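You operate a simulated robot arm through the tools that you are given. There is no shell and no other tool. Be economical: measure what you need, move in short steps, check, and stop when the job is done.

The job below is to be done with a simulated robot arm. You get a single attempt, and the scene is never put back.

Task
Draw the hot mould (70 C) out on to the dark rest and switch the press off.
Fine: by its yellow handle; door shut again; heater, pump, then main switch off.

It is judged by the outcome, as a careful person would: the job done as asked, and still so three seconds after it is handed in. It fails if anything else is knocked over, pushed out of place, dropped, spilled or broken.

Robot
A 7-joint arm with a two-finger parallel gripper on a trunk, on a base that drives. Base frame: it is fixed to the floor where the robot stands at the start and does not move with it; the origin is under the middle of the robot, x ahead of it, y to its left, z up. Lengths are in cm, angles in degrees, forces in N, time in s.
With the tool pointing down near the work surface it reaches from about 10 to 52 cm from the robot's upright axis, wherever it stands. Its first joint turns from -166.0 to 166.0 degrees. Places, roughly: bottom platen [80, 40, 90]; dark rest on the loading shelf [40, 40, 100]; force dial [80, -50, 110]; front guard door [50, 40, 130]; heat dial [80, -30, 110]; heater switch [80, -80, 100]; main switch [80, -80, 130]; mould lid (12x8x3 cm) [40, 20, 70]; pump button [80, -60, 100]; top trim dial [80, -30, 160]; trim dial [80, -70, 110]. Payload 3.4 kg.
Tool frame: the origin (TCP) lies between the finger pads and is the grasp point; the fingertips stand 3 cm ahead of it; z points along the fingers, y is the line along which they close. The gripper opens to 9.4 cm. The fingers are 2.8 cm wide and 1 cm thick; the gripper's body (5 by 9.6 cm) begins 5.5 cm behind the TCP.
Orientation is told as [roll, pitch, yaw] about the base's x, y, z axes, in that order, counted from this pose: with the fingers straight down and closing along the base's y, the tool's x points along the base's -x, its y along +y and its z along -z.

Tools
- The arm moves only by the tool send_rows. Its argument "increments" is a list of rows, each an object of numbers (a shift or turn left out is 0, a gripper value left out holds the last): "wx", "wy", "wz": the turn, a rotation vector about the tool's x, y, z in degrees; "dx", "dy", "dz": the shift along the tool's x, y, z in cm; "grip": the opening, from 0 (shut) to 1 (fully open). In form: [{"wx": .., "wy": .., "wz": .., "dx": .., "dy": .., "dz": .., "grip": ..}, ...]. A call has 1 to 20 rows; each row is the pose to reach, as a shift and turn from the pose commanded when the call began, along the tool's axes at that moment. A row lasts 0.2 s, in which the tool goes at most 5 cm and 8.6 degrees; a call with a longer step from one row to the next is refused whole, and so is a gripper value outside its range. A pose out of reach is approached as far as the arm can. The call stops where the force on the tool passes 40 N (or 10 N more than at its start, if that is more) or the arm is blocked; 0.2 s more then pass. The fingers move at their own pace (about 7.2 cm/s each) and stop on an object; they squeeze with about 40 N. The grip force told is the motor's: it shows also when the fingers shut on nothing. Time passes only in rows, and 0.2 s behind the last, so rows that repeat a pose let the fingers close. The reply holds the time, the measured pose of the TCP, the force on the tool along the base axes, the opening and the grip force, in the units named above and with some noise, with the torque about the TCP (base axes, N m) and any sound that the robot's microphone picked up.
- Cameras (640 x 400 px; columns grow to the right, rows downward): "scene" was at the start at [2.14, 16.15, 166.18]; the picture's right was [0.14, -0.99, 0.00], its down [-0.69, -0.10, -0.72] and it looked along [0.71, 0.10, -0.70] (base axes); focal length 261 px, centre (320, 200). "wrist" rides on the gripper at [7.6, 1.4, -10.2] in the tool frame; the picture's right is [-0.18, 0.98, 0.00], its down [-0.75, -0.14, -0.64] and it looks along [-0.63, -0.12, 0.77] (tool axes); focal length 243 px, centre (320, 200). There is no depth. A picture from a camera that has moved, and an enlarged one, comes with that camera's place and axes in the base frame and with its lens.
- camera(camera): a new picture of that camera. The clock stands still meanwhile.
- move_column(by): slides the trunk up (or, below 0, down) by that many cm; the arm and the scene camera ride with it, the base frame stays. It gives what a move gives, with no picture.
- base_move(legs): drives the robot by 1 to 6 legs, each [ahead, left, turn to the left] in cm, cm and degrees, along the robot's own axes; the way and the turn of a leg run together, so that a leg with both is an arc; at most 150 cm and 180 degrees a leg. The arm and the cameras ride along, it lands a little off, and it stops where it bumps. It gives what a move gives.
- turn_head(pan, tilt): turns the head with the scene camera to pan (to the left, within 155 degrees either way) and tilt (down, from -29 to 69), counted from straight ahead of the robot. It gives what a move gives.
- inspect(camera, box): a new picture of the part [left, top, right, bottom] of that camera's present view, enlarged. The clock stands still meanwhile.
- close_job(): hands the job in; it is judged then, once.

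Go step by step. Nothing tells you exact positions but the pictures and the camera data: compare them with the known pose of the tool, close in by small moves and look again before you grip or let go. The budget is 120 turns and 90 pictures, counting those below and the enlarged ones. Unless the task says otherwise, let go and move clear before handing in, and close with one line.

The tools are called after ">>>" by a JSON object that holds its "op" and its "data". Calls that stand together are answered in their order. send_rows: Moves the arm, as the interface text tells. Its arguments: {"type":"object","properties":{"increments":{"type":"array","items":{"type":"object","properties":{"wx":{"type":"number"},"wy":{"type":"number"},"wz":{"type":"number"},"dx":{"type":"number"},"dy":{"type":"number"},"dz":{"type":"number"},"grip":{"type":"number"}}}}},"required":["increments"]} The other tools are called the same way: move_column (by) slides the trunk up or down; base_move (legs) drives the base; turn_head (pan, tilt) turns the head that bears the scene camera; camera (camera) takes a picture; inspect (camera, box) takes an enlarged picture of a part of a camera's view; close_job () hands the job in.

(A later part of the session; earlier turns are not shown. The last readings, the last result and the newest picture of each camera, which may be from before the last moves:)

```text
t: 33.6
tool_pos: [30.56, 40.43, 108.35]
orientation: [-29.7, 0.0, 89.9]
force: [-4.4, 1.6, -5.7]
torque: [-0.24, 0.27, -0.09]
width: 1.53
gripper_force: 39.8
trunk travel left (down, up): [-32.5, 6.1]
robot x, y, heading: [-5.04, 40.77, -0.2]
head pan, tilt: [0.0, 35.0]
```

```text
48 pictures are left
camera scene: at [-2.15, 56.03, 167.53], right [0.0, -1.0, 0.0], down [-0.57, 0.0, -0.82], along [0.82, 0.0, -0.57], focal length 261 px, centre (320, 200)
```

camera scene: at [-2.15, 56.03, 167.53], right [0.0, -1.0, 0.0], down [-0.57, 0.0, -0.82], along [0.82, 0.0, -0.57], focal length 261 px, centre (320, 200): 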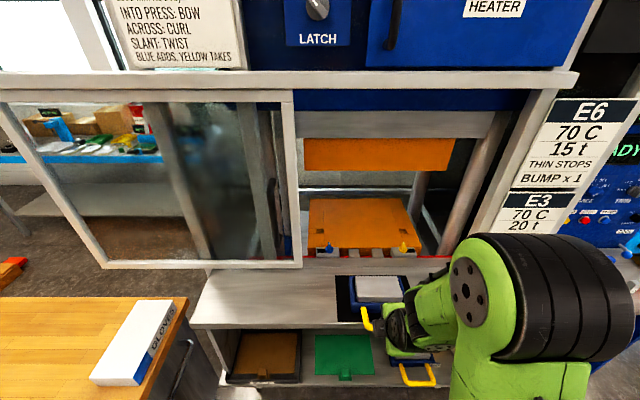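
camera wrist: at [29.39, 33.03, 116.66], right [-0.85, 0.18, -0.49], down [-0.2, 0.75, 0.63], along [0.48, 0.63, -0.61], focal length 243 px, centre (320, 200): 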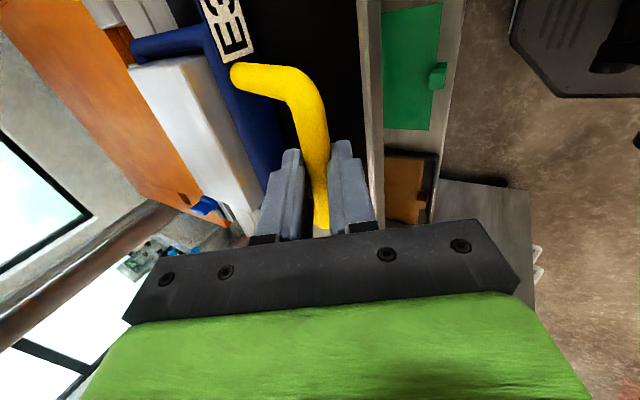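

The mould is on the rest; I lower the handle the last 0.65 cm (moving slightly forward to stay in reach) and look closely.

>>> {"op": "send_rows", "data": {"increments": [{"dz": 0.5, "dy": 0.1}, {"dz": 0.81, "dy": -0.1}, {"dz": 0.81, "dy": -0.1}]}}

>>> {"op": "inspect", "data": {"camera": "scene", "box": [320, 250, 460, 350]}}

>>> {"op": "camera", "data": {"camera": "wrist"}}

```text
t: 34.4
tool_pos: [31.05, 40.43, 107.78]
orientation: [-29.9, 0.0, 89.9]
force: [-4.2, -0.3, -6.5]
torque: [-0.02, 0.15, 0.03]
width: 1.56
gripper_force: 40.5
trunk travel left (down, up): [-32.5, 6.1]
robot x, y, heading: [-5.1, 40.95, -0.1]
head pan, tilt: [0.0, 35.0]
```

```text
4.00 times, centred on (390, 300) of scene
camera zoom: at [-2.15, 56.03, 167.52], right [0.0, -1.0, 0.0], down [-0.57, 0.0, -0.82], along [0.82, 0.0, -0.57], focal length 1045 px, centre (40, -200)
```

zoom: 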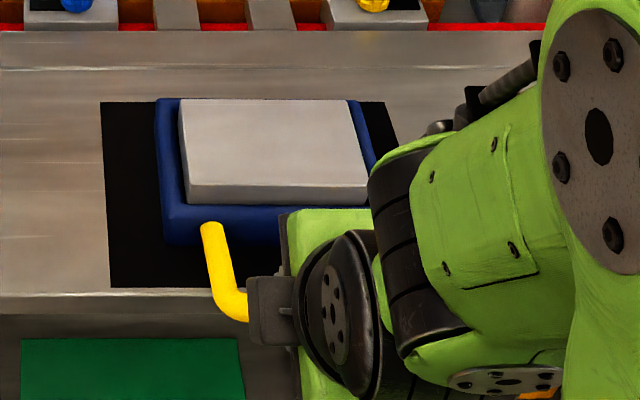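

```text
46 pictures are left
camera wrist: at [24.81, 32.93, 116.01], right [-0.85, 0.19, -0.49], down [-0.2, 0.75, 0.63], along [0.49, 0.63, -0.61], focal length 243 px, centre (320, 200)
```

wrist: 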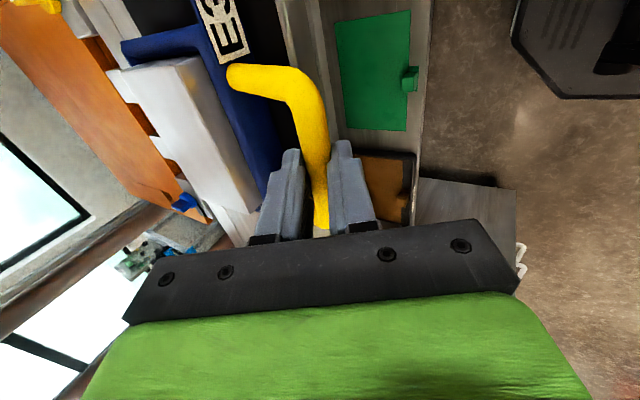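

The mould lies wholly on the rest with margin on all sides. I release the handle and back off along the tool axis.

>>> {"op": "send_rows", "data": {"increments": [{"grip": 0.2}, {"grip": 0.4}, {"grip": 0.4}, {"grip": 0.4}]}}

>>> {"op": "send_rows", "data": {"increments": [{"dz": -1}, {"dz": -2.5}, {"dz": -4.5}, {"dz": -7}, {"dz": -10}, {"dz": -14}]}}

>>> {"op": "camera", "data": {"camera": "scene"}}

```text
t: 35.4
tool_pos: [31.03, 40.54, 107.82]
orientation: [-30.0, 0.0, 90.0]
force: [1.0, 0.3, -0.2]
torque: [0.03, -0.03, 0.02]
width: 3.76
gripper_force: 0.0
trunk travel left (down, up): [-32.5, 6.1]
robot x, y, heading: [-5.28, 41.05, -0.1]
head pan, tilt: [0.0, 35.0]
```

```text
t: 36.8
tool_pos: [24.04, 40.41, 120.2]
orientation: [-30.1, 0.0, 89.8]
force: [0.0, -0.1, -0.7]
torque: [-0.01, -0.02, -0.02]
width: 3.76
gripper_force: 0.1
out of reach, approached as far as the arm can: row 3, 4, 5
trunk travel left (down, up): [-32.5, 6.1]
robot x, y, heading: [-4.86, 41.02, -0.0]
head pan, tilt: [0.0, 35.0]
```

```text
45 pictures are left
camera scene: at [-2.4, 56.01, 167.53], right [0.0, -1.0, 0.0], down [-0.57, 0.0, -0.82], along [0.82, 0.0, -0.57], focal length 261 px, centre (320, 200)
```

scene: 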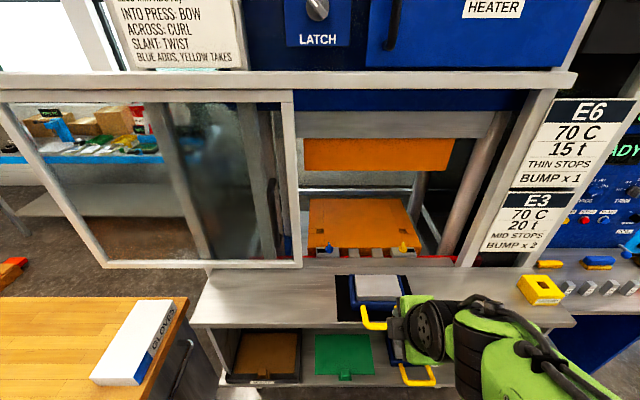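

Mould and its handle rest quietly. Now I rise, roll the gripper back, and go to the door handle at y≈67.5 to shut the door.

>>> {"op": "send_rows", "data": {"increments": [{"wz": 8, "dz": -0.9, "dy": -1.6, "grip": 1}, {"wz": 16, "dz": -1.8, "dy": -3.2}, {"wz": 24, "dz": -2.7, "dy": -4.8}, {"wz": 32, "dz": -3.6, "dy": -6.4}, {"wz": 40, "dz": -4.5, "dy": -8}, {"wz": 48, "dz": -5.4, "dy": -9.6}, {"wz": 56, "dz": -6.3, "dy": -11.2}, {"wz": 64, "dz": -6.6, "dy": -12.8}, {"wz": 72, "dz": -6.9, "dy": -14}, {"wz": 80, "dz": -7.1, "dy": -15}, {"wz": 88, "dz": -7.1, "dy": -15.7}, {"wz": 90, "dz": -7.1, "dy": -15.7}]}}

>>> {"op": "base_move", "data": {"legs": [[5, 0, 0]]}}

```text
t: 39.4
tool_pos: [34.19, 40.54, 134.04]
orientation: [0.0, -30.1, -0.3]
force: [-0.1, -0.1, 0.7]
torque: [0.01, 0.04, -0.03]
width: 9.39
gripper_force: 0.0
trunk travel left (down, up): [-32.5, 6.1]
robot x, y, heading: [-4.81, 40.94, -0.2]
head pan, tilt: [0.0, 35.0]
```

```text
t: 40.3
tool_pos: [39.3, 40.45, 134.03]
orientation: [0.0, -29.8, 0.0]
force: [0.3, -0.3, 0.2]
torque: [0.01, 0.03, -0.02]
width: 9.39
gripper_force: 0.1
trunk travel left (down, up): [-32.5, 6.1]
robot x, y, heading: [0.02, 41.01, 0.1]
head pan, tilt: [0.0, 35.0]
```

>>> {"op": "send_rows", "data": {"increments": [{"wy": -5, "dy": 3.5, "dx": 0.6, "dz": -0.9}, {"wy": -10, "dy": 7, "dx": 1.2, "dz": -1.9}, {"wy": -15, "dy": 10.5, "dx": 1.2, "dz": -1.9}, {"wy": -15, "dy": 14, "dx": 1.2, "dz": -1.9}, {"wy": -15, "dy": 17.5, "dx": 1.2, "dz": -1.9}, {"wy": -15, "dy": 21, "dx": 1.2, "dz": -1.9}, {"wy": -15, "dy": 24.5, "dx": 1.2, "dz": -1.9}, {"wy": -15, "dy": 27, "dx": 1.2, "dz": -1.9}]}}

>>> {"op": "camera", "data": {"camera": "wrist"}}

```text
t: 42.1
tool_pos: [37.2, 67.57, 134.91]
orientation: [-0.1, -44.8, -0.1]
force: [0.2, 0.8, 0.7]
torque: [-0.02, 0.03, 0.01]
width: 9.38
gripper_force: 0.1
trunk travel left (down, up): [-32.5, 6.1]
robot x, y, heading: [0.19, 41.22, 0.3]
head pan, tilt: [0.0, 35.0]
```

```text
44 pictures are left
camera wrist: at [24.67, 69.07, 136.89], right [0.13, 0.98, 0.13], down [0.08, -0.14, 0.99], along [0.99, -0.12, -0.1], focal length 243 px, centre (320, 200)
```

wrist: 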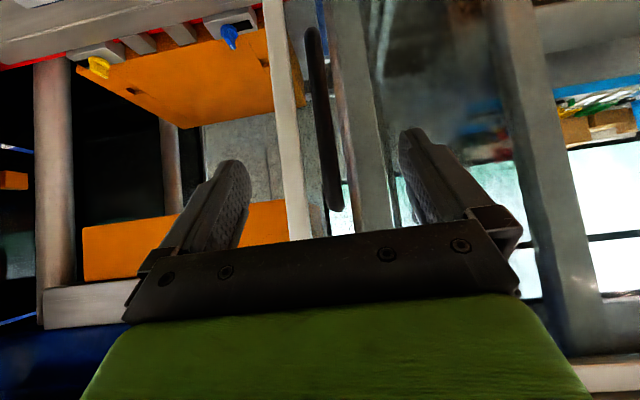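

The view equals the one after release, so the handle sits where I left it. I advance, grip it, and slide the door right.

>>> {"op": "send_rows", "data": {"increments": [{"dz": 3}, {"dz": 6, "dx": -0.5}, {"dz": 9, "dx": -1}, {"dz": 12, "dx": -1}, {"dz": 12, "dx": -1, "grip": 0.3}, {"dz": 12, "dx": -1, "grip": 0.15}, {"dz": 12, "dx": -1, "grip": 0.15}, {"dz": 12, "dx": -1, "grip": 0.15}]}}

>>> {"op": "send_rows", "data": {"increments": [{"dy": -1.5}, {"dy": -3.5}, {"dy": -5.5}, {"dy": -7.5}, {"dy": -9.5}, {"dy": -11.5}, {"dy": -13.5}, {"dy": -15.5}, {"dy": -17.5}, {"dy": -19.5}, {"dy": -21.5}, {"dy": -23.5}, {"dy": -25}]}}

>>> {"op": "camera", "data": {"camera": "scene"}}

```text
t: 43.9
tool_pos: [46.3, 67.56, 127.35]
orientation: [0.0, -44.8, 0.0]
force: [0.6, 0.3, -1.1]
torque: [0.09, -0.03, 0.0]
width: 1.76
gripper_force: 44.8
trunk travel left (down, up): [-32.5, 6.1]
robot x, y, heading: [0.18, 41.06, 0.1]
head pan, tilt: [0.0, 35.0]
```

```text
t: 46.7
tool_pos: [46.25, 42.47, 127.23]
orientation: [-0.1, -45.0, -0.1]
force: [-2.1, -0.2, 12.0]
torque: [0.26, -0.18, 0.09]
width: 1.75
gripper_force: 45.1
trunk travel left (down, up): [-32.5, 6.1]
robot x, y, heading: [-0.04, 40.64, 0.0]
head pan, tilt: [0.0, 35.0]
```

```text
43 pictures are left
camera scene: at [2.61, 56.0, 167.53], right [0.0, -1.0, 0.0], down [-0.57, 0.0, -0.82], along [0.82, 0.0, -0.57], focal length 261 px, centre (320, 200)
```

scene: 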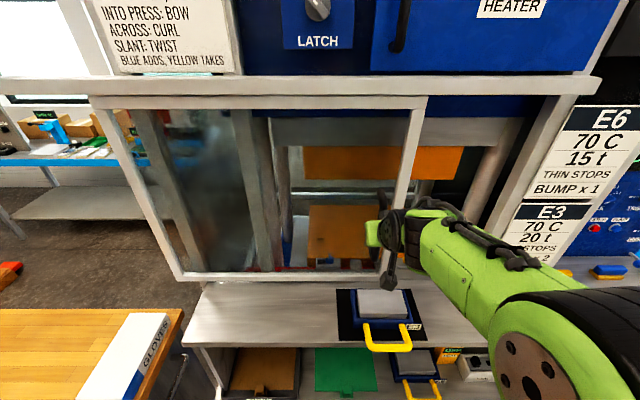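

>>> {"op": "send_rows", "data": {"increments": [{"dy": -1.5}, {"dy": -3.5}, {"dy": -5.5}, {"dy": -7.5}, {"dy": -9.5}, {"dy": -11.5}, {"dy": -13.5}, {"dy": -15.5}, {"dy": -17.5}, {"dy": -19.5}, {"dy": -21.5}, {"dy": -23}, {"dy": -24.2}, {"dy": -25.2}, {"dy": -26}, {"dy": -26.5}, {"dy": -27}, {"dy": -27.3}]}}

>>> {"op": "camera", "data": {"camera": "scene"}}

```text
t: 50.5
tool_pos: [46.28, 15.46, 127.27]
orientation: [0.0, -45.0, 0.2]
force: [-5.8, 7.4, -5.3]
torque: [0.12, -1.22, 0.2]
width: 1.75
gripper_force: 44.8
trunk travel left (down, up): [-32.5, 6.1]
robot x, y, heading: [0.13, 41.04, -0.3]
head pan, tilt: [0.0, 35.0]
```

```text
42 pictures are left
camera scene: at [2.65, 56.19, 167.51], right [0.0, -1.0, 0.0], down [-0.57, 0.0, -0.82], along [0.82, 0.0, -0.57], focal length 261 px, centre (320, 200)
```

scene: 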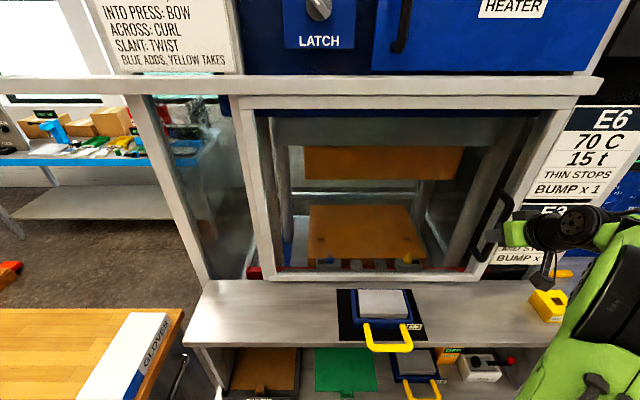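

The door is shut again (it meets its stop at the original place). I release, back off, and drive to the right towards the control panel, looking as I go.

>>> {"op": "send_rows", "data": {"increments": [{"grip": 1}, {"grip": 1}, {"grip": 1}, {"grip": 1}, {"dz": -3}, {"dz": -6}, {"dz": -9}, {"dz": -12}, {"dz": -15}, {"dz": -18}]}}

>>> {"op": "send_rows", "data": {"increments": [{"dy": 4}, {"dy": 8}, {"dy": 12}, {"dy": 16}, {"dy": 20}, {"dy": 24}]}}

>>> {"op": "base_move", "data": {"legs": [[0, -100, 0]]}}

>>> {"op": "turn_head", "data": {"pan": 0, "tilt": 35}}

>>> {"op": "camera", "data": {"camera": "scene"}}

>>> {"op": "camera", "data": {"camera": "wrist"}}

```text
t: 52.7
tool_pos: [33.53, 15.15, 139.59]
orientation: [0.0, -45.0, -0.1]
force: [0.4, 0.3, -0.3]
torque: [0.0, -0.02, -0.01]
width: 9.38
gripper_force: 0.1
trunk travel left (down, up): [-32.5, 6.1]
robot x, y, heading: [-0.06, 40.95, 0.3]
head pan, tilt: [0.0, 35.0]
```

```text
t: 54.1
tool_pos: [33.56, 39.44, 139.84]
orientation: [-0.2, -44.9, 0.0]
force: [0.2, -0.3, 0.6]
torque: [-0.03, 0.0, -0.03]
width: 9.42
gripper_force: 0.0
trunk travel left (down, up): [-32.5, 6.1]
robot x, y, heading: [-0.17, 41.05, 0.0]
head pan, tilt: [0.0, 35.0]
```

```text
t: 59.4
tool_pos: [34.64, -62.1, 139.95]
orientation: [-0.1, -45.0, 1.1]
force: [-0.7, 0.2, 0.4]
torque: [-0.01, 0.0, -0.03]
width: 9.41
gripper_force: 0.0
trunk travel left (down, up): [-32.5, 6.1]
robot x, y, heading: [0.88, -60.94, 1.0]
head pan, tilt: [0.0, 35.0]
```

```text
t: 60.0
tool_pos: [34.54, -62.13, 139.9]
orientation: [0.1, -44.9, 1.1]
force: [-0.6, -0.1, -0.4]
torque: [0.0, -0.01, -0.01]
width: 9.4
gripper_force: 0.0
trunk travel left (down, up): [-32.5, 6.1]
robot x, y, heading: [0.67, -60.88, 0.9]
head pan, tilt: [0.0, 35.0]
```

```text
41 pictures are left
camera scene: at [3.43, -45.81, 167.53], right [0.02, -1.0, 0.0], down [-0.57, -0.01, -0.82], along [0.82, 0.01, -0.57], focal length 261 px, centre (320, 200)
```

scene: 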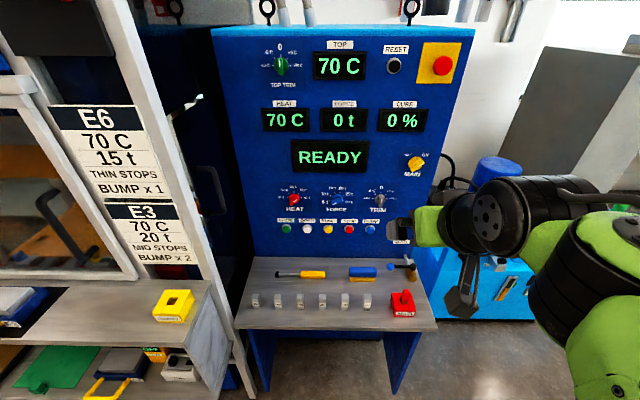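

```text
40 pictures are left
camera wrist: at [22.08, -60.73, 141.84], right [0.11, 0.99, 0.13], down [0.08, -0.14, 0.99], along [0.99, -0.1, -0.1], focal length 243 px, centre (320, 200)
```

wrist: 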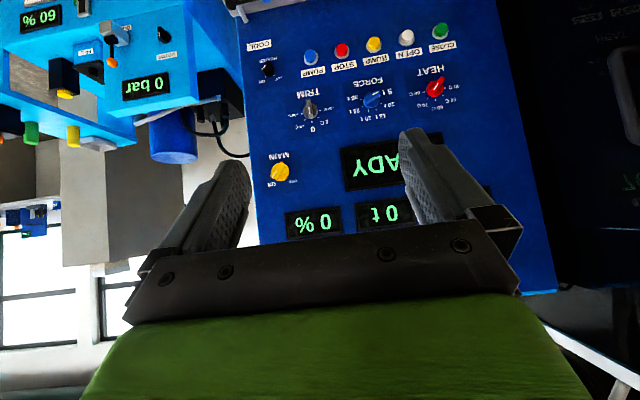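

I zoom in on the panel's lower right, where the heater switch and pump button sit, with both cameras.

>>> {"op": "inspect", "data": {"camera": "wrist", "box": [230, 20, 350, 95]}}

>>> {"op": "inspect", "data": {"camera": "wrist", "box": [250, 80, 470, 217]}}

>>> {"op": "inspect", "data": {"camera": "scene", "box": [260, 140, 440, 260]}}

```text
5.33 times, centred on (290, 58) of wrist
camera zoom: at [22.08, -60.73, 141.84], right [0.11, 0.99, 0.13], down [0.08, -0.14, 0.99], along [0.99, -0.1, -0.1], focal length 1294 px, centre (480, 960)
```

zoom: 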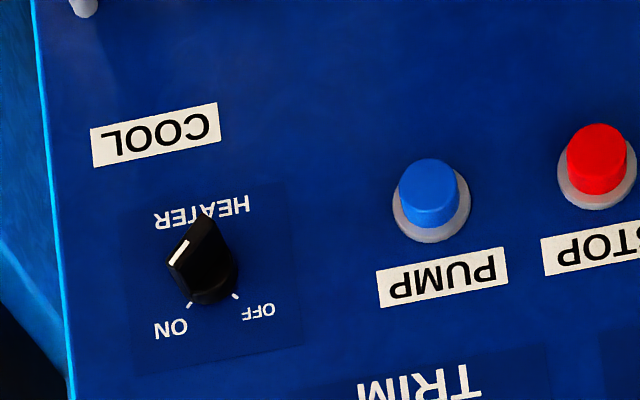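

```text
2.91 times, centred on (360, 148) of wrist
camera zoom: at [22.08, -60.73, 141.84], right [0.11, 0.99, 0.13], down [0.08, -0.14, 0.99], along [0.99, -0.1, -0.1], focal length 706 px, centre (204, 350)
```

zoom: 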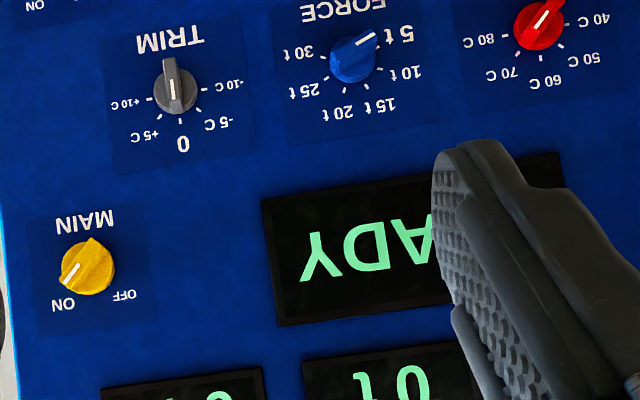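

```text
3.33 times, centred on (350, 200) of scene
camera zoom: at [3.43, -45.81, 167.53], right [0.02, -1.0, 0.0], down [-0.57, -0.01, -0.82], along [0.82, 0.01, -0.57], focal length 871 px, centre (220, 200)
```

zoom: 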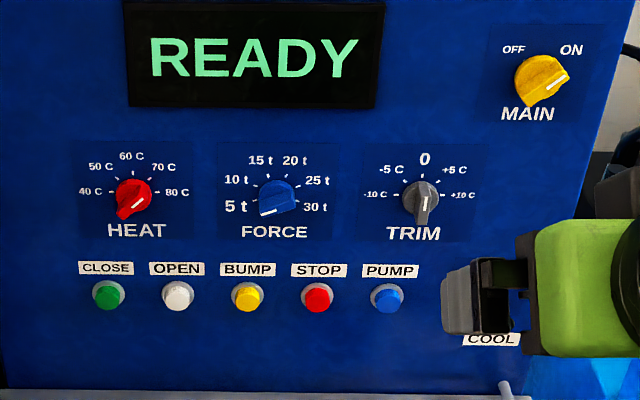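

Heater switch (black knob, ON) is at about (80, -75.5, 100), pump button (80, -64.3, 100), main knob (80, -75.5, 127). I drive closer in front of them.

>>> {"op": "base_move", "data": {"legs": [[0, -9, -1], [14, 0, 0]]}}

>>> {"op": "turn_head", "data": {"pan": -10, "tilt": 38}}

>>> {"op": "camera", "data": {"camera": "scene"}}

>>> {"op": "camera", "data": {"camera": "wrist"}}

```text
t: 62.0
tool_pos: [48.64, -71.36, 139.87]
orientation: [-0.1, -44.9, 0.1]
force: [0.2, -0.6, -0.7]
torque: [-0.02, 0.01, -0.03]
width: 9.38
gripper_force: 0.0
trunk travel left (down, up): [-32.5, 6.1]
robot x, y, heading: [14.93, -70.02, 0.5]
head pan, tilt: [0.0, 35.0]
```

```text
t: 62.7
tool_pos: [48.44, -71.61, 139.99]
orientation: [-0.1, -45.0, 0.1]
force: [0.7, 0.3, -0.5]
torque: [0.03, 0.0, -0.02]
width: 9.39
gripper_force: 0.2
trunk travel left (down, up): [-32.5, 6.1]
robot x, y, heading: [14.79, -69.89, 0.2]
head pan, tilt: [-10.0, 38.0]
```

```text
36 pictures are left
camera scene: at [17.27, -56.37, 167.07], right [-0.17, -0.99, 0.0], down [-0.61, 0.1, -0.79], along [0.78, -0.13, -0.62], focal length 261 px, centre (320, 200)
```

scene: 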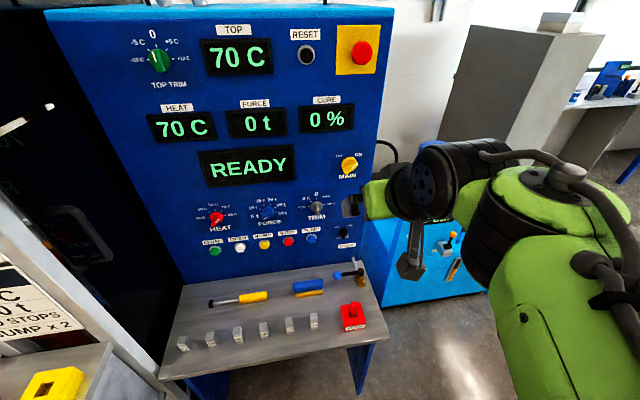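

```text
35 pictures are left
camera wrist: at [35.99, -70.07, 141.84], right [0.13, 0.98, 0.13], down [0.08, -0.14, 0.99], along [0.99, -0.12, -0.1], focal length 243 px, centre (320, 200)
```

wrist: 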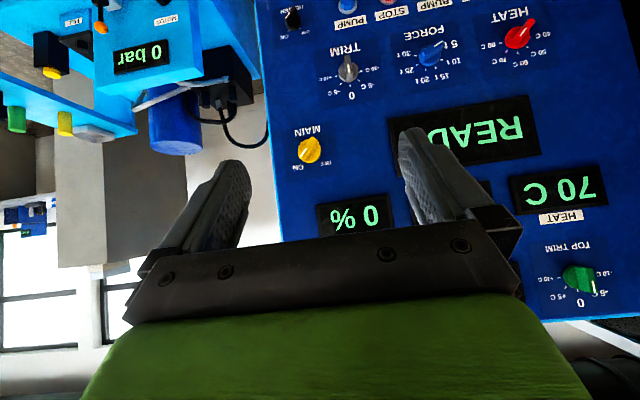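

The bench objects reach z≈91, so I must keep the gripper and its camera clear of those. I look closely at the two knobs to choose how to turn them.

>>> {"op": "inspect", "data": {"camera": "wrist", "box": [278, 110, 342, 170]}}

>>> {"op": "inspect", "data": {"camera": "scene", "box": [296, 140, 376, 290]}}

```text
6.67 times, centred on (310, 140) of wrist
camera zoom: at [35.99, -70.07, 141.84], right [0.13, 0.98, 0.13], down [0.08, -0.14, 0.99], along [0.99, -0.12, -0.1], focal length 1618 px, centre (387, 600)
```

zoom: 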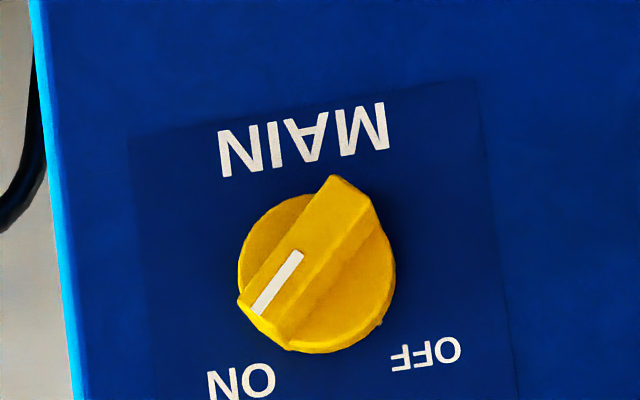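

```text
2.67 times, centred on (336, 215) of scene
camera zoom: at [17.27, -56.37, 167.07], right [-0.17, -0.99, 0.0], down [-0.61, 0.1, -0.79], along [0.78, -0.13, -0.62], focal length 696 px, centre (277, 160)
```

zoom: 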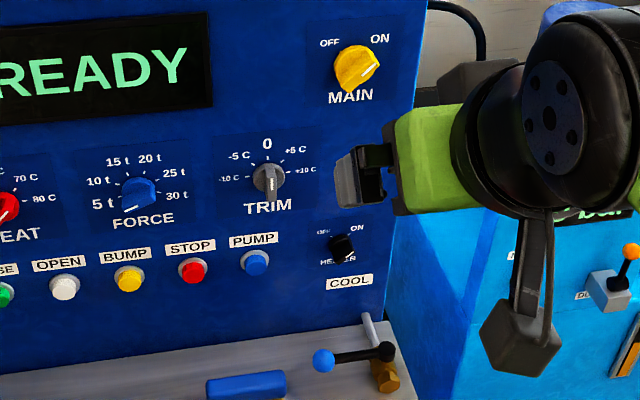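

Both knobs have a raised blade about 1.6 cm wide that now points to ON, up-right at 45°. I'll grip the blade with the tool tilted (camera clear of the bench) and turn about the knob's axis. First I bring the tool to a standoff before the heater knob.

>>> {"op": "send_rows", "data": {"increments": [{"wy": -7, "grip": 0.5}, {"wy": -14}, {"wy": -20}]}}

>>> {"op": "send_rows", "data": {"increments": [{"dx": 2.2, "dy": -0.8, "dz": 2.8, "wx": -1.9, "wz": 4.1}, {"dx": 4.4, "dy": -1.6, "dz": 5.6, "wx": -3.8, "wz": 8.2}, {"dx": 6.6, "dy": -2.4, "dz": 8.4, "wx": -5.7, "wz": 12.2}, {"dx": 8.8, "dy": -3.2, "dz": 11.2, "wx": -7.6, "wz": 16.3}, {"dx": 11, "dy": -4, "dz": 14, "wx": -9.5, "wz": 20.4}, {"dx": 13.2, "dy": -4.8, "dz": 16.8, "wx": -11.4, "wz": 24.5}, {"dx": 15.4, "dy": -5.6, "dz": 19.6, "wx": -13.3, "wz": 28.6}, {"dx": 17.6, "dy": -6.4, "dz": 22.4, "wx": -15.2, "wz": 32.6}, {"dx": 19.8, "dy": -7.2, "dz": 25.2, "wx": -17.1, "wz": 36.7}, {"dx": 22, "dy": -7.8, "dz": 28, "wx": -19, "wz": 40.8}, {"dx": 24.3, "dy": -8.4, "dz": 30.8, "wx": -19, "wz": 40.8}]}}

>>> {"op": "camera", "data": {"camera": "wrist"}}

>>> {"op": "camera", "data": {"camera": "scene"}}

```text
t: 63.5
tool_pos: [48.53, -71.51, 139.98]
orientation: [-0.1, -65.2, 0.2]
force: [-0.3, 0.3, -0.1]
torque: [-0.02, 0.0, -0.04]
width: 4.68
gripper_force: 0.1
trunk travel left (down, up): [-32.5, 6.1]
robot x, y, heading: [14.55, -70.3, 0.2]
head pan, tilt: [-10.0, 38.0]
```

```text
t: 65.9
tool_pos: [66.03, -79.98, 105.03]
orientation: [67.0, -39.8, -56.4]
force: [1.4, -0.1, -0.3]
torque: [0.03, 0.0, 0.02]
width: 4.72
gripper_force: 0.1
trunk travel left (down, up): [-32.5, 6.1]
robot x, y, heading: [14.84, -69.69, 0.3]
head pan, tilt: [-10.0, 38.0]
```

```text
32 pictures are left
camera wrist: at [53.59, -77.07, 104.32], right [0.08, 0.58, 0.81], down [-0.26, -0.78, 0.57], along [0.96, -0.26, 0.09], focal length 243 px, centre (320, 200)
```

wrist: 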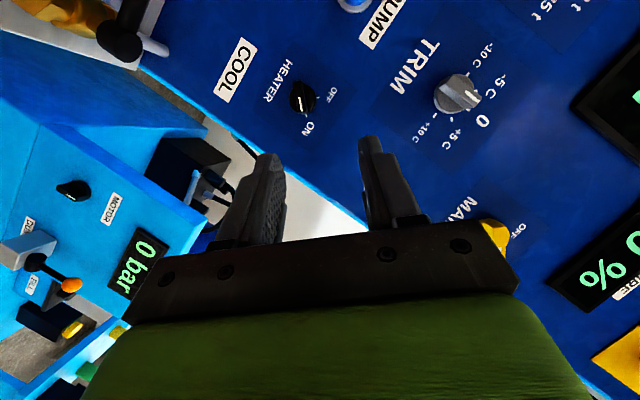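

```text
31 pictures are left
camera scene: at [17.38, -56.42, 167.07], right [-0.17, -0.99, 0.0], down [-0.61, 0.11, -0.79], along [0.78, -0.13, -0.62], focal length 261 px, centre (320, 200)
```

scene: 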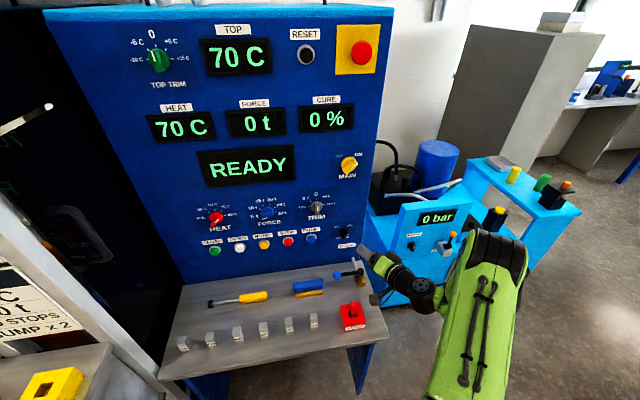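

The fingers are aligned with the blade's direction. I zoom on the knob in both cameras to fix its place.

>>> {"op": "inspect", "data": {"camera": "wrist", "box": [255, 60, 351, 130]}}

>>> {"op": "inspect", "data": {"camera": "scene", "box": [310, 205, 390, 305]}}

```text
5.71 times, centred on (303, 95) of wrist
camera zoom: at [53.59, -77.07, 104.32], right [0.08, 0.58, 0.81], down [-0.26, -0.78, 0.57], along [0.96, -0.26, 0.09], focal length 1386 px, centre (417, 800)
```

zoom: 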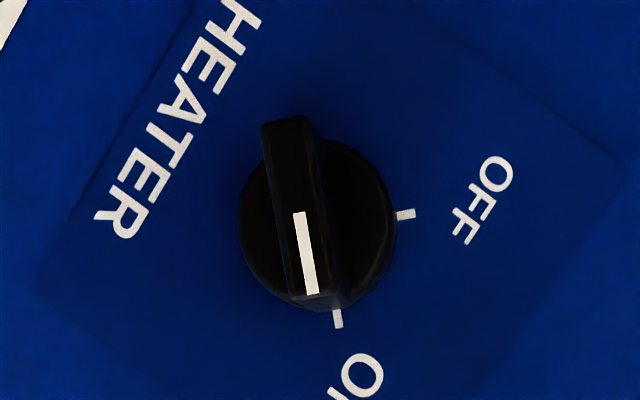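

```text
4.00 times, centred on (350, 255) of scene
camera zoom: at [17.38, -56.42, 167.07], right [-0.17, -0.99, 0.0], down [-0.61, 0.11, -0.79], along [0.78, -0.13, -0.62], focal length 1045 px, centre (200, -20)
```

zoom: 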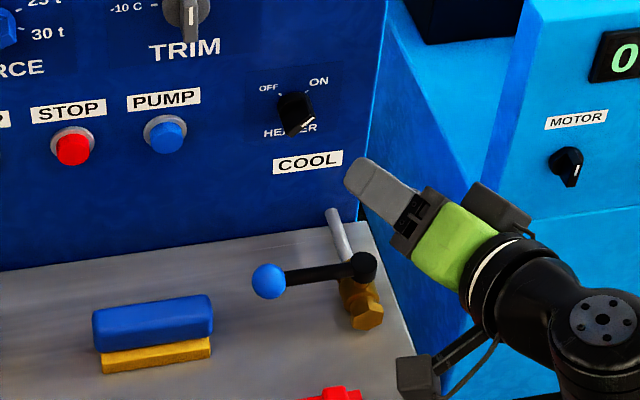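

Knob blade front is near (80, -76.5, 98.8). I approach half way with the sideways correction and look again.

>>> {"op": "send_rows", "data": {"increments": [{"dz": 2.5, "dy": -0.7}, {"dz": 5, "dy": -1.4}, {"dz": 7.5, "dy": -1.9, "dx": 0.2}]}}

>>> {"op": "camera", "data": {"camera": "wrist"}}

>>> {"op": "inspect", "data": {"camera": "scene", "box": [310, 205, 390, 305]}}

```text
t: 66.7
tool_pos: [72.71, -78.91, 101.13]
orientation: [66.9, -39.8, -56.4]
force: [0.4, -0.6, -0.8]
torque: [0.0, 0.02, 0.03]
width: 4.69
gripper_force: 0.0
trunk travel left (down, up): [-32.5, 6.1]
robot x, y, heading: [14.86, -70.08, 0.3]
head pan, tilt: [-10.0, 38.0]
```

```text
28 pictures are left
camera wrist: at [60.47, -76.03, 100.39], right [0.08, 0.58, 0.81], down [-0.26, -0.77, 0.58], along [0.96, -0.26, 0.09], focal length 243 px, centre (320, 200)
```

wrist: 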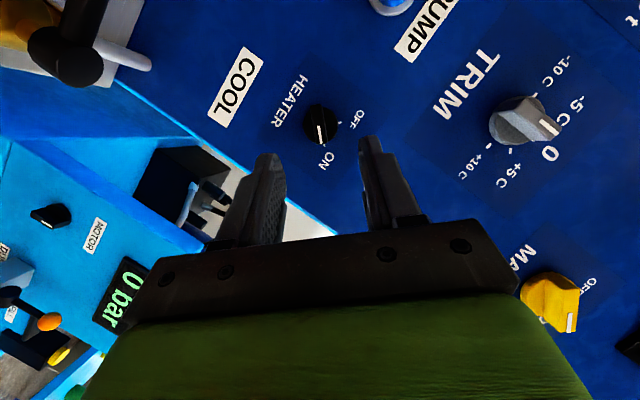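

```text
4.00 times, centred on (350, 255) of scene
camera zoom: at [17.42, -56.35, 167.06], right [-0.17, -0.99, 0.0], down [-0.61, 0.1, -0.79], along [0.78, -0.13, -0.62], focal length 1045 px, centre (200, -20)
```

zoom: 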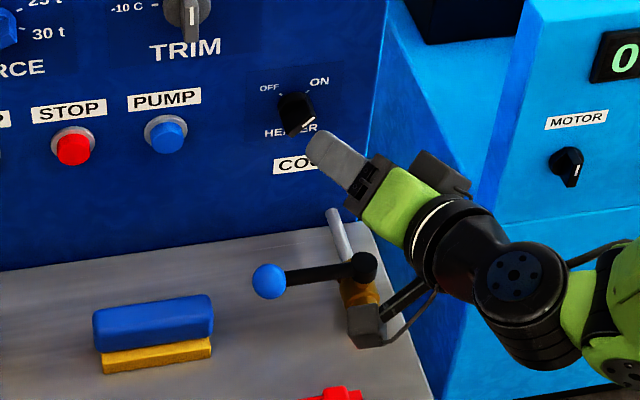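

The tool's axis passes through the knob. I advance 6.5 cm carefully and close.

>>> {"op": "send_rows", "data": {"increments": [{"dz": 2}, {"dz": 4}, {"dz": 5}, {"dz": 5.8}, {"dz": 6.5}]}}

>>> {"op": "camera", "data": {"camera": "wrist"}}

>>> {"op": "inspect", "data": {"camera": "scene", "box": [310, 205, 390, 305]}}

```text
t: 67.9
tool_pos: [78.81, -76.91, 99.16]
orientation: [67.1, -39.9, -56.3]
force: [-0.5, -0.1, 0.1]
torque: [-0.01, 0.04, -0.01]
width: 4.7
gripper_force: 0.0
trunk travel left (down, up): [-32.5, 6.1]
robot x, y, heading: [14.85, -69.75, -0.3]
head pan, tilt: [-10.0, 38.0]
```

```text
26 pictures are left
camera wrist: at [66.45, -74.05, 98.52], right [0.08, 0.58, 0.81], down [-0.26, -0.77, 0.58], along [0.96, -0.26, 0.09], focal length 243 px, centre (320, 200)
```

wrist: 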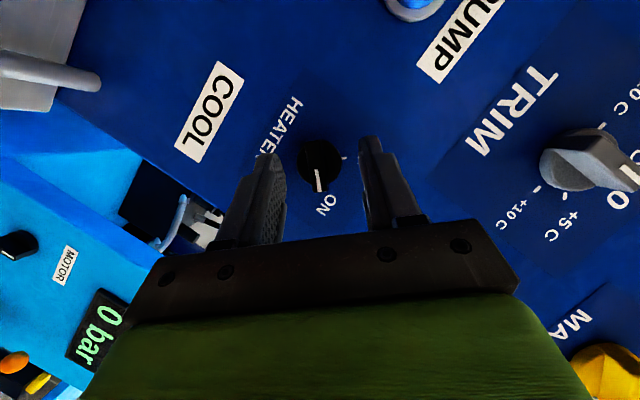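

```text
4.00 times, centred on (350, 255) of scene
camera zoom: at [17.3, -56.36, 167.07], right [-0.17, -0.99, 0.0], down [-0.61, 0.1, -0.79], along [0.78, -0.13, -0.62], focal length 1045 px, centre (200, -20)
```

zoom: 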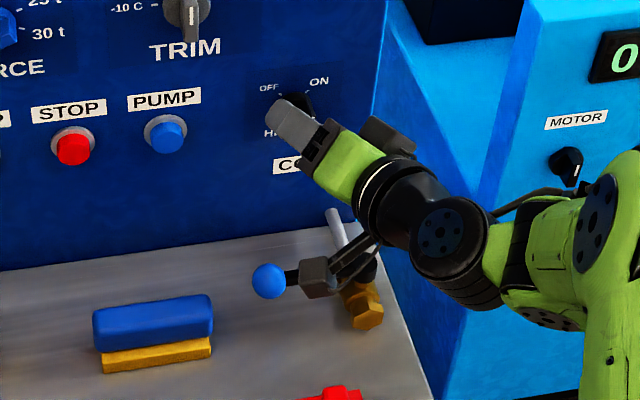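

The blade sits between the fingertips; I close on it.

>>> {"op": "send_rows", "data": {"increments": [{"dz": 0.4, "grip": 0.3}, {"dz": 0.4, "grip": 0.12}, {"dz": 0.4, "grip": 0.05}, {"dz": 0.4, "grip": 0.05}]}}

>>> {"op": "camera", "data": {"camera": "wrist"}}

```text
t: 68.9
tool_pos: [79.29, -76.96, 98.91]
orientation: [66.7, -39.8, -56.3]
force: [-2.7, -4.2, -10.0]
torque: [-0.07, -0.31, -0.47]
width: 0.98
gripper_force: 43.9
trunk travel left (down, up): [-32.5, 6.1]
robot x, y, heading: [14.87, -69.99, 0.3]
head pan, tilt: [-10.0, 38.0]
```

```text
24 pictures are left
camera wrist: at [66.79, -74.1, 98.27], right [0.08, 0.58, 0.81], down [-0.26, -0.77, 0.58], along [0.96, -0.26, 0.09], focal length 243 px, centre (320, 200)
```

wrist: 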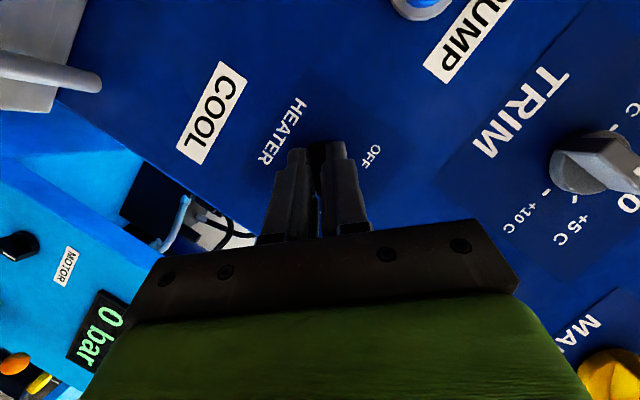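

The blade is held (0.98 cm). I turn it 90° counter-clockwise about the knob's axis, towards OFF.

>>> {"op": "send_rows", "data": {"increments": [{"wx": 3.46, "wz": -7.41, "dx": 0.01, "dy": -0.18, "dz": 0.0}, {"wx": 6.93, "wz": -14.8, "dx": 0.03, "dy": -0.06, "dz": 0.01}, {"wx": 10.4, "wz": -22.2, "dx": 0.07, "dy": 0.05, "dz": 0.03}, {"wx": 13.85, "wz": -29.6, "dx": 0.12, "dy": 0.15, "dz": 0.06}, {"wx": 17.3, "wz": -37.0, "dx": 0.18, "dy": 0.25, "dz": 0.09}, {"wx": 20.8, "wz": -44.5, "dx": 0.26, "dy": 0.34, "dz": 0.12}, {"wx": 24.2, "wz": -51.9, "dx": 0.36, "dy": 0.41, "dz": 0.17}, {"wx": 27.7, "wz": -59.3, "dx": 0.46, "dy": 0.47, "dz": 0.21}, {"wx": 31.2, "wz": -66.7, "dx": 0.56, "dy": 0.51, "dz": 0.26}, {"wx": 34.6, "wz": -74.1, "dx": 0.67, "dy": 0.54, "dz": 0.31}, {"wx": 38.1, "wz": -81.5, "dx": 0.77, "dy": 0.55, "dz": 0.36}]}}

>>> {"op": "camera", "data": {"camera": "wrist"}}

```text
t: 71.3
tool_pos: [79.09, -76.05, 99.04]
orientation: [-67.3, -39.8, 56.7]
force: [8.6, -9.9, 7.7]
torque: [-0.07, 0.05, -0.56]
width: 0.94
gripper_force: 43.2
trunk travel left (down, up): [-32.5, 6.1]
robot x, y, heading: [14.67, -69.87, 0.1]
head pan, tilt: [-10.0, 38.0]
```

```text
23 pictures are left
camera wrist: at [66.8, -76.73, 96.19], right [0.08, 0.81, -0.58], down [-0.26, 0.58, 0.77], along [0.96, 0.09, 0.26], focal length 243 px, centre (320, 200)
```

wrist: 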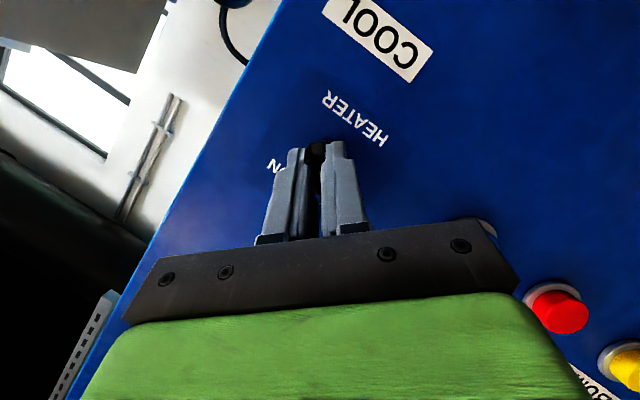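

It turned the full 90°. I release, back off and check the switch.

>>> {"op": "send_rows", "data": {"increments": [{"grip": 0.3}, {"grip": 0.5}, {"grip": 0.5}, {"dz": -2}, {"dz": -5}, {"dz": -8}]}}

>>> {"op": "camera", "data": {"camera": "wrist"}}

>>> {"op": "inspect", "data": {"camera": "scene", "box": [180, 130, 400, 290]}}

```text
t: 72.7
tool_pos: [71.92, -73.21, 101.41]
orientation: [-67.2, -39.9, 56.7]
force: [0.4, 0.0, 0.0]
torque: [0.02, 0.01, -0.03]
width: 4.7
gripper_force: 0.0
trunk travel left (down, up): [-32.5, 6.1]
robot x, y, heading: [14.79, -69.99, 0.0]
head pan, tilt: [-10.0, 38.0]
```

```text
22 pictures are left
camera wrist: at [59.57, -74.04, 98.53], right [0.08, 0.81, -0.58], down [-0.26, 0.57, 0.77], along [0.96, 0.09, 0.26], focal length 243 px, centre (320, 200)
```

wrist: 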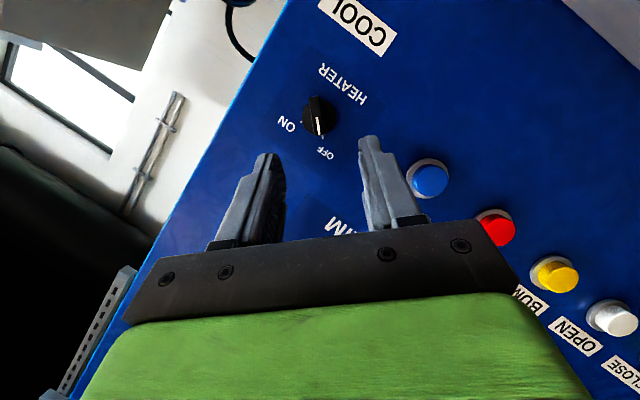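

```text
2.50 times, centred on (290, 210) of scene
camera zoom: at [17.2, -56.3, 167.06], right [-0.17, -0.99, 0.0], down [-0.61, 0.1, -0.79], along [0.78, -0.13, -0.62], focal length 653 px, centre (395, 175)
```

zoom: 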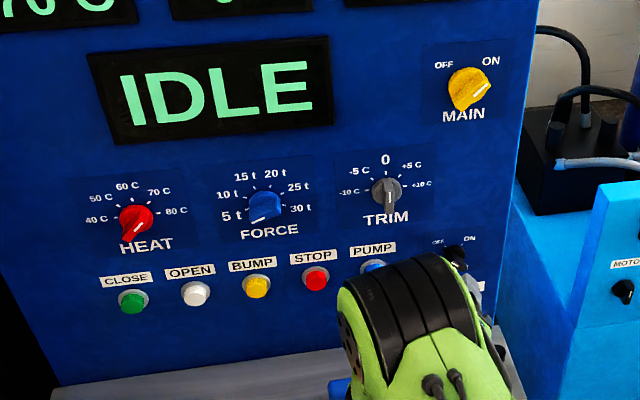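

Heater is OFF (the display now reads IDLE). Next is the pump button at about (81.5, -65, 97.3): I shut the fingers and line up in front of it.

>>> {"op": "send_rows", "data": {"increments": [{"grip": 0, "wx": -3.2, "wz": 6.8, "dx": -0.4, "dy": 1.45, "dz": -0.4}, {"wx": -6.4, "wz": 13.6, "dx": -0.8, "dy": 2.9, "dz": -0.8}, {"wx": -9.6, "wz": 20.4, "dx": -1.1, "dy": 4.4, "dz": -1.1}, {"wx": -12.8, "wz": 27.2, "dx": -1.5, "dy": 5.8, "dz": -1.5}, {"wx": -16, "wz": 34, "dx": -1.9, "dy": 7.3, "dz": -1.8}, {"wx": -19, "wz": 40.8, "dx": -2.2, "dy": 8.7, "dz": -2.1}]}}

>>> {"op": "camera", "data": {"camera": "wrist"}}

>>> {"op": "inspect", "data": {"camera": "scene", "box": [270, 200, 370, 280]}}

```text
t: 74.1
tool_pos: [70.8, -65.14, 97.09]
orientation: [0.4, -65.0, -0.3]
force: [0.5, 0.0, -0.2]
torque: [0.01, 0.01, 0.01]
width: 0.0
gripper_force: 33.0
trunk travel left (down, up): [-32.5, 6.1]
robot x, y, heading: [14.84, -69.87, -0.1]
head pan, tilt: [-10.0, 38.0]
```

```text
20 pictures are left
camera wrist: at [58.54, -63.57, 94.62], right [0.08, 0.98, 0.17], down [-0.26, -0.14, 0.95], along [0.96, -0.12, 0.25], focal length 243 px, centre (320, 200)
```

wrist: 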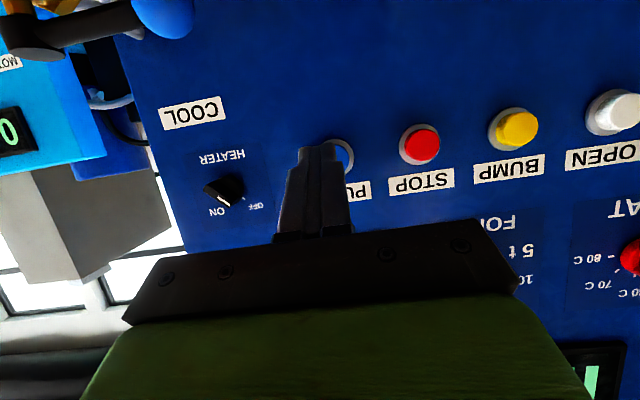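

```text
5.00 times, centred on (320, 240) of scene
camera zoom: at [17.29, -56.36, 167.07], right [-0.17, -0.99, 0.0], down [-0.61, 0.1, -0.79], along [0.78, -0.13, -0.62], focal length 1306 px, centre (320, 0)
```

zoom: 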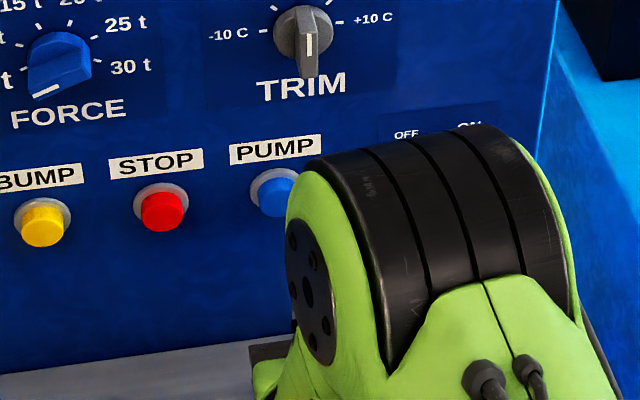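

Fingertips are aligned with the PUMP cap. I press straight along +x.

>>> {"op": "send_rows", "data": {"increments": [{"dx": -1.27, "dz": 2.72}, {"dx": -2.12, "dz": 4.53}, {"dx": -2.54, "dz": 5.44}, {"dx": -2.75, "dz": 5.89}, {"dx": -2.96, "dz": 6.34}, {"dx": -3.13, "dz": 6.7}]}}

>>> {"op": "inspect", "data": {"camera": "scene", "box": [180, 130, 400, 290]}}

```text
t: 75.5
tool_pos: [78.46, -65.24, 96.98]
orientation: [0.0, -64.8, -0.1]
force: [0.1, 0.5, 1.0]
torque: [0.0, 0.03, 0.01]
width: 0.0
gripper_force: 33.3
trunk travel left (down, up): [-32.5, 6.1]
robot x, y, heading: [14.42, -70.02, 0.0]
head pan, tilt: [-10.0, 38.0]
```

```text
2.50 times, centred on (290, 210) of scene
camera zoom: at [17.31, -56.37, 167.07], right [-0.17, -0.99, 0.0], down [-0.61, 0.1, -0.79], along [0.78, -0.13, -0.62], focal length 653 px, centre (395, 175)
```

zoom: 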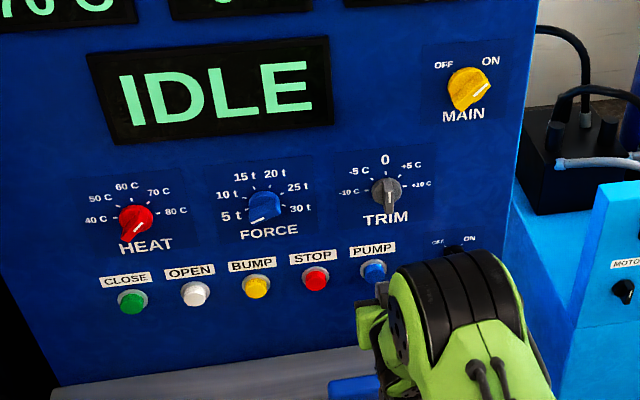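

No contact yet; I go on in small steps.

>>> {"op": "send_rows", "data": {"increments": [{"dx": -0.13, "dz": 0.27}, {"dx": -0.25, "dz": 0.54}, {"dx": -0.38, "dz": 0.82}, {"dx": -0.51, "dz": 1.09}, {"dx": -0.63, "dz": 1.36}]}}

>>> {"op": "inspect", "data": {"camera": "wrist", "box": [220, 80, 440, 260]}}

```text
t: 76.7
tool_pos: [79.78, -65.21, 97.15]
orientation: [0.0, -64.9, 0.0]
force: [-4.5, 0.6, -1.0]
torque: [-0.01, 0.02, 0.02]
width: 0.0
gripper_force: 33.9
trunk travel left (down, up): [-32.5, 6.1]
robot x, y, heading: [14.7, -70.45, 0.4]
head pan, tilt: [-10.0, 38.0]
heard: click
```

```text
2.22 times, centred on (330, 170) of wrist
camera zoom: at [67.34, -63.73, 94.57], right [0.08, 0.98, 0.17], down [-0.26, -0.14, 0.95], along [0.96, -0.12, 0.25], focal length 539 px, centre (298, 267)
```

zoom: 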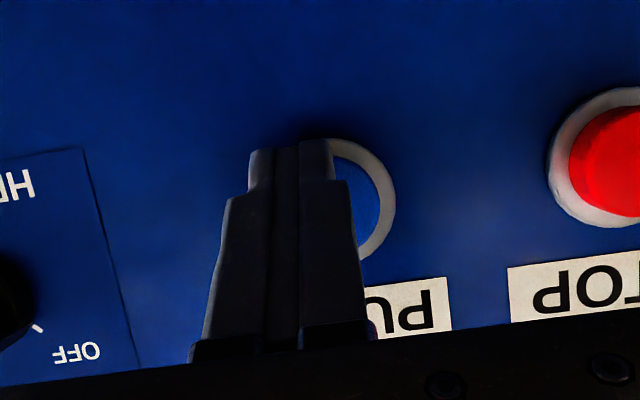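

A click: the pump button went in. I back off and look at the panel.

>>> {"op": "send_rows", "data": {"increments": [{"dx": 0.42, "dz": -0.91}, {"dx": 1.27, "dz": -2.7}, {"dx": 2.5, "dz": -5.4}, {"dx": 3.8, "dz": -8.1}]}}

>>> {"op": "camera", "data": {"camera": "scene"}}

>>> {"op": "camera", "data": {"camera": "wrist"}}

```text
t: 77.7
tool_pos: [70.47, -65.04, 97.1]
orientation: [0.1, -65.1, 0.0]
force: [-0.6, -0.1, -0.9]
torque: [-0.03, 0.0, 0.0]
width: 0.0
gripper_force: 32.9
trunk travel left (down, up): [-32.5, 6.1]
robot x, y, heading: [14.2, -69.83, 0.0]
head pan, tilt: [-10.0, 38.0]
```

```text
16 pictures are left
camera scene: at [17.21, -56.34, 167.07], right [-0.17, -0.99, 0.0], down [-0.61, 0.1, -0.79], along [0.78, -0.13, -0.62], focal length 261 px, centre (320, 200)
```

scene: 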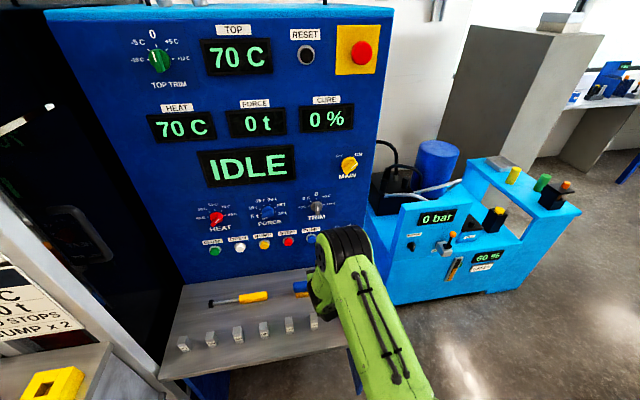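

```text
15 pictures are left
camera wrist: at [58.08, -63.63, 94.51], right [0.08, 0.98, 0.17], down [-0.26, -0.14, 0.95], along [0.96, -0.12, 0.25], focal length 243 px, centre (320, 200)
```

wrist: 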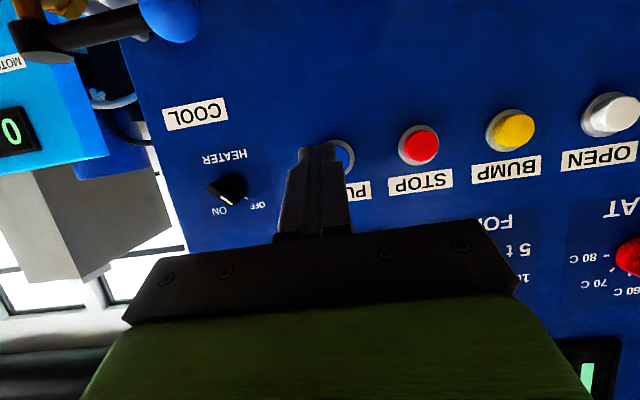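

The pump button has clicked. Now the main knob, at about (81, -76.2, 127): I go to a standoff before it with the gripper rolled to match the blade, fingers opened.

>>> {"op": "send_rows", "data": {"increments": [{"dx": -3.06, "dy": -1.42, "dz": -1.27, "wx": -1.9, "wz": 4.08}, {"dx": -6.12, "dy": -2.84, "dz": -2.54, "wx": -3.8, "wz": 8.16}, {"dx": -9.18, "dy": -4.26, "dz": -3.81, "wx": -5.7, "wz": 12.24}, {"dx": -12.24, "dy": -5.68, "dz": -5.08, "wx": -7.6, "wz": 16.32}, {"dx": -15.3, "dy": -7.1, "dz": -6.35, "wx": -9.5, "wz": 20.4}, {"dx": -18.36, "dy": -8.52, "dz": -7.62, "wx": -11.4, "wz": 24.48, "grip": 0.5}, {"dx": -21.42, "dy": -9.94, "dz": -8.89, "wx": -13.3, "wz": 28.56}, {"dx": -24.48, "dy": -11.36, "dz": -10.16, "wx": -15.2, "wz": 32.64}, {"dx": -27.54, "dy": -12.78, "dz": -11.43, "wx": -17.1, "wz": 36.72}, {"dx": -30.6, "dy": -14.2, "dz": -12.7, "wx": -19, "wz": 40.8}]}}

>>> {"op": "camera", "data": {"camera": "wrist"}}

>>> {"op": "inspect", "data": {"camera": "scene", "box": [270, 130, 410, 270]}}

```text
t: 79.9
tool_pos: [72.09, -79.3, 130.17]
orientation: [67.1, -39.7, -56.6]
force: [0.4, 0.7, 0.5]
torque: [0.01, -0.02, 0.01]
width: 4.71
gripper_force: 0.2
trunk travel left (down, up): [-32.5, 6.1]
robot x, y, heading: [15.13, -69.71, 0.4]
head pan, tilt: [-10.0, 38.0]
```

```text
14 pictures are left
camera wrist: at [59.79, -76.46, 129.54], right [0.08, 0.58, 0.81], down [-0.26, -0.78, 0.57], along [0.96, -0.26, 0.09], focal length 243 px, centre (320, 200)
```

wrist: 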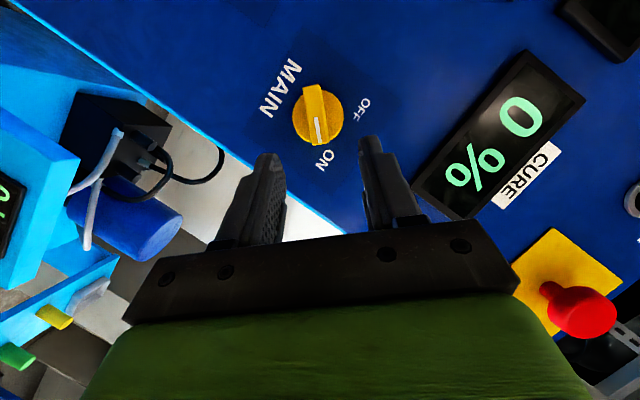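

```text
2.86 times, centred on (340, 200) of scene
camera zoom: at [17.23, -56.45, 167.08], right [-0.17, -0.99, 0.0], down [-0.61, 0.11, -0.79], along [0.78, -0.13, -0.62], focal length 746 px, centre (263, 200)
```

zoom: 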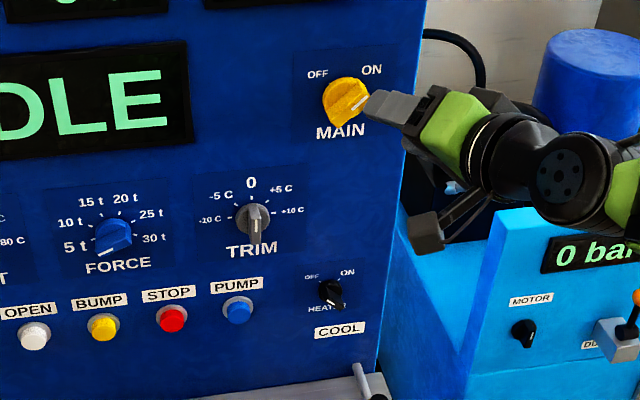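

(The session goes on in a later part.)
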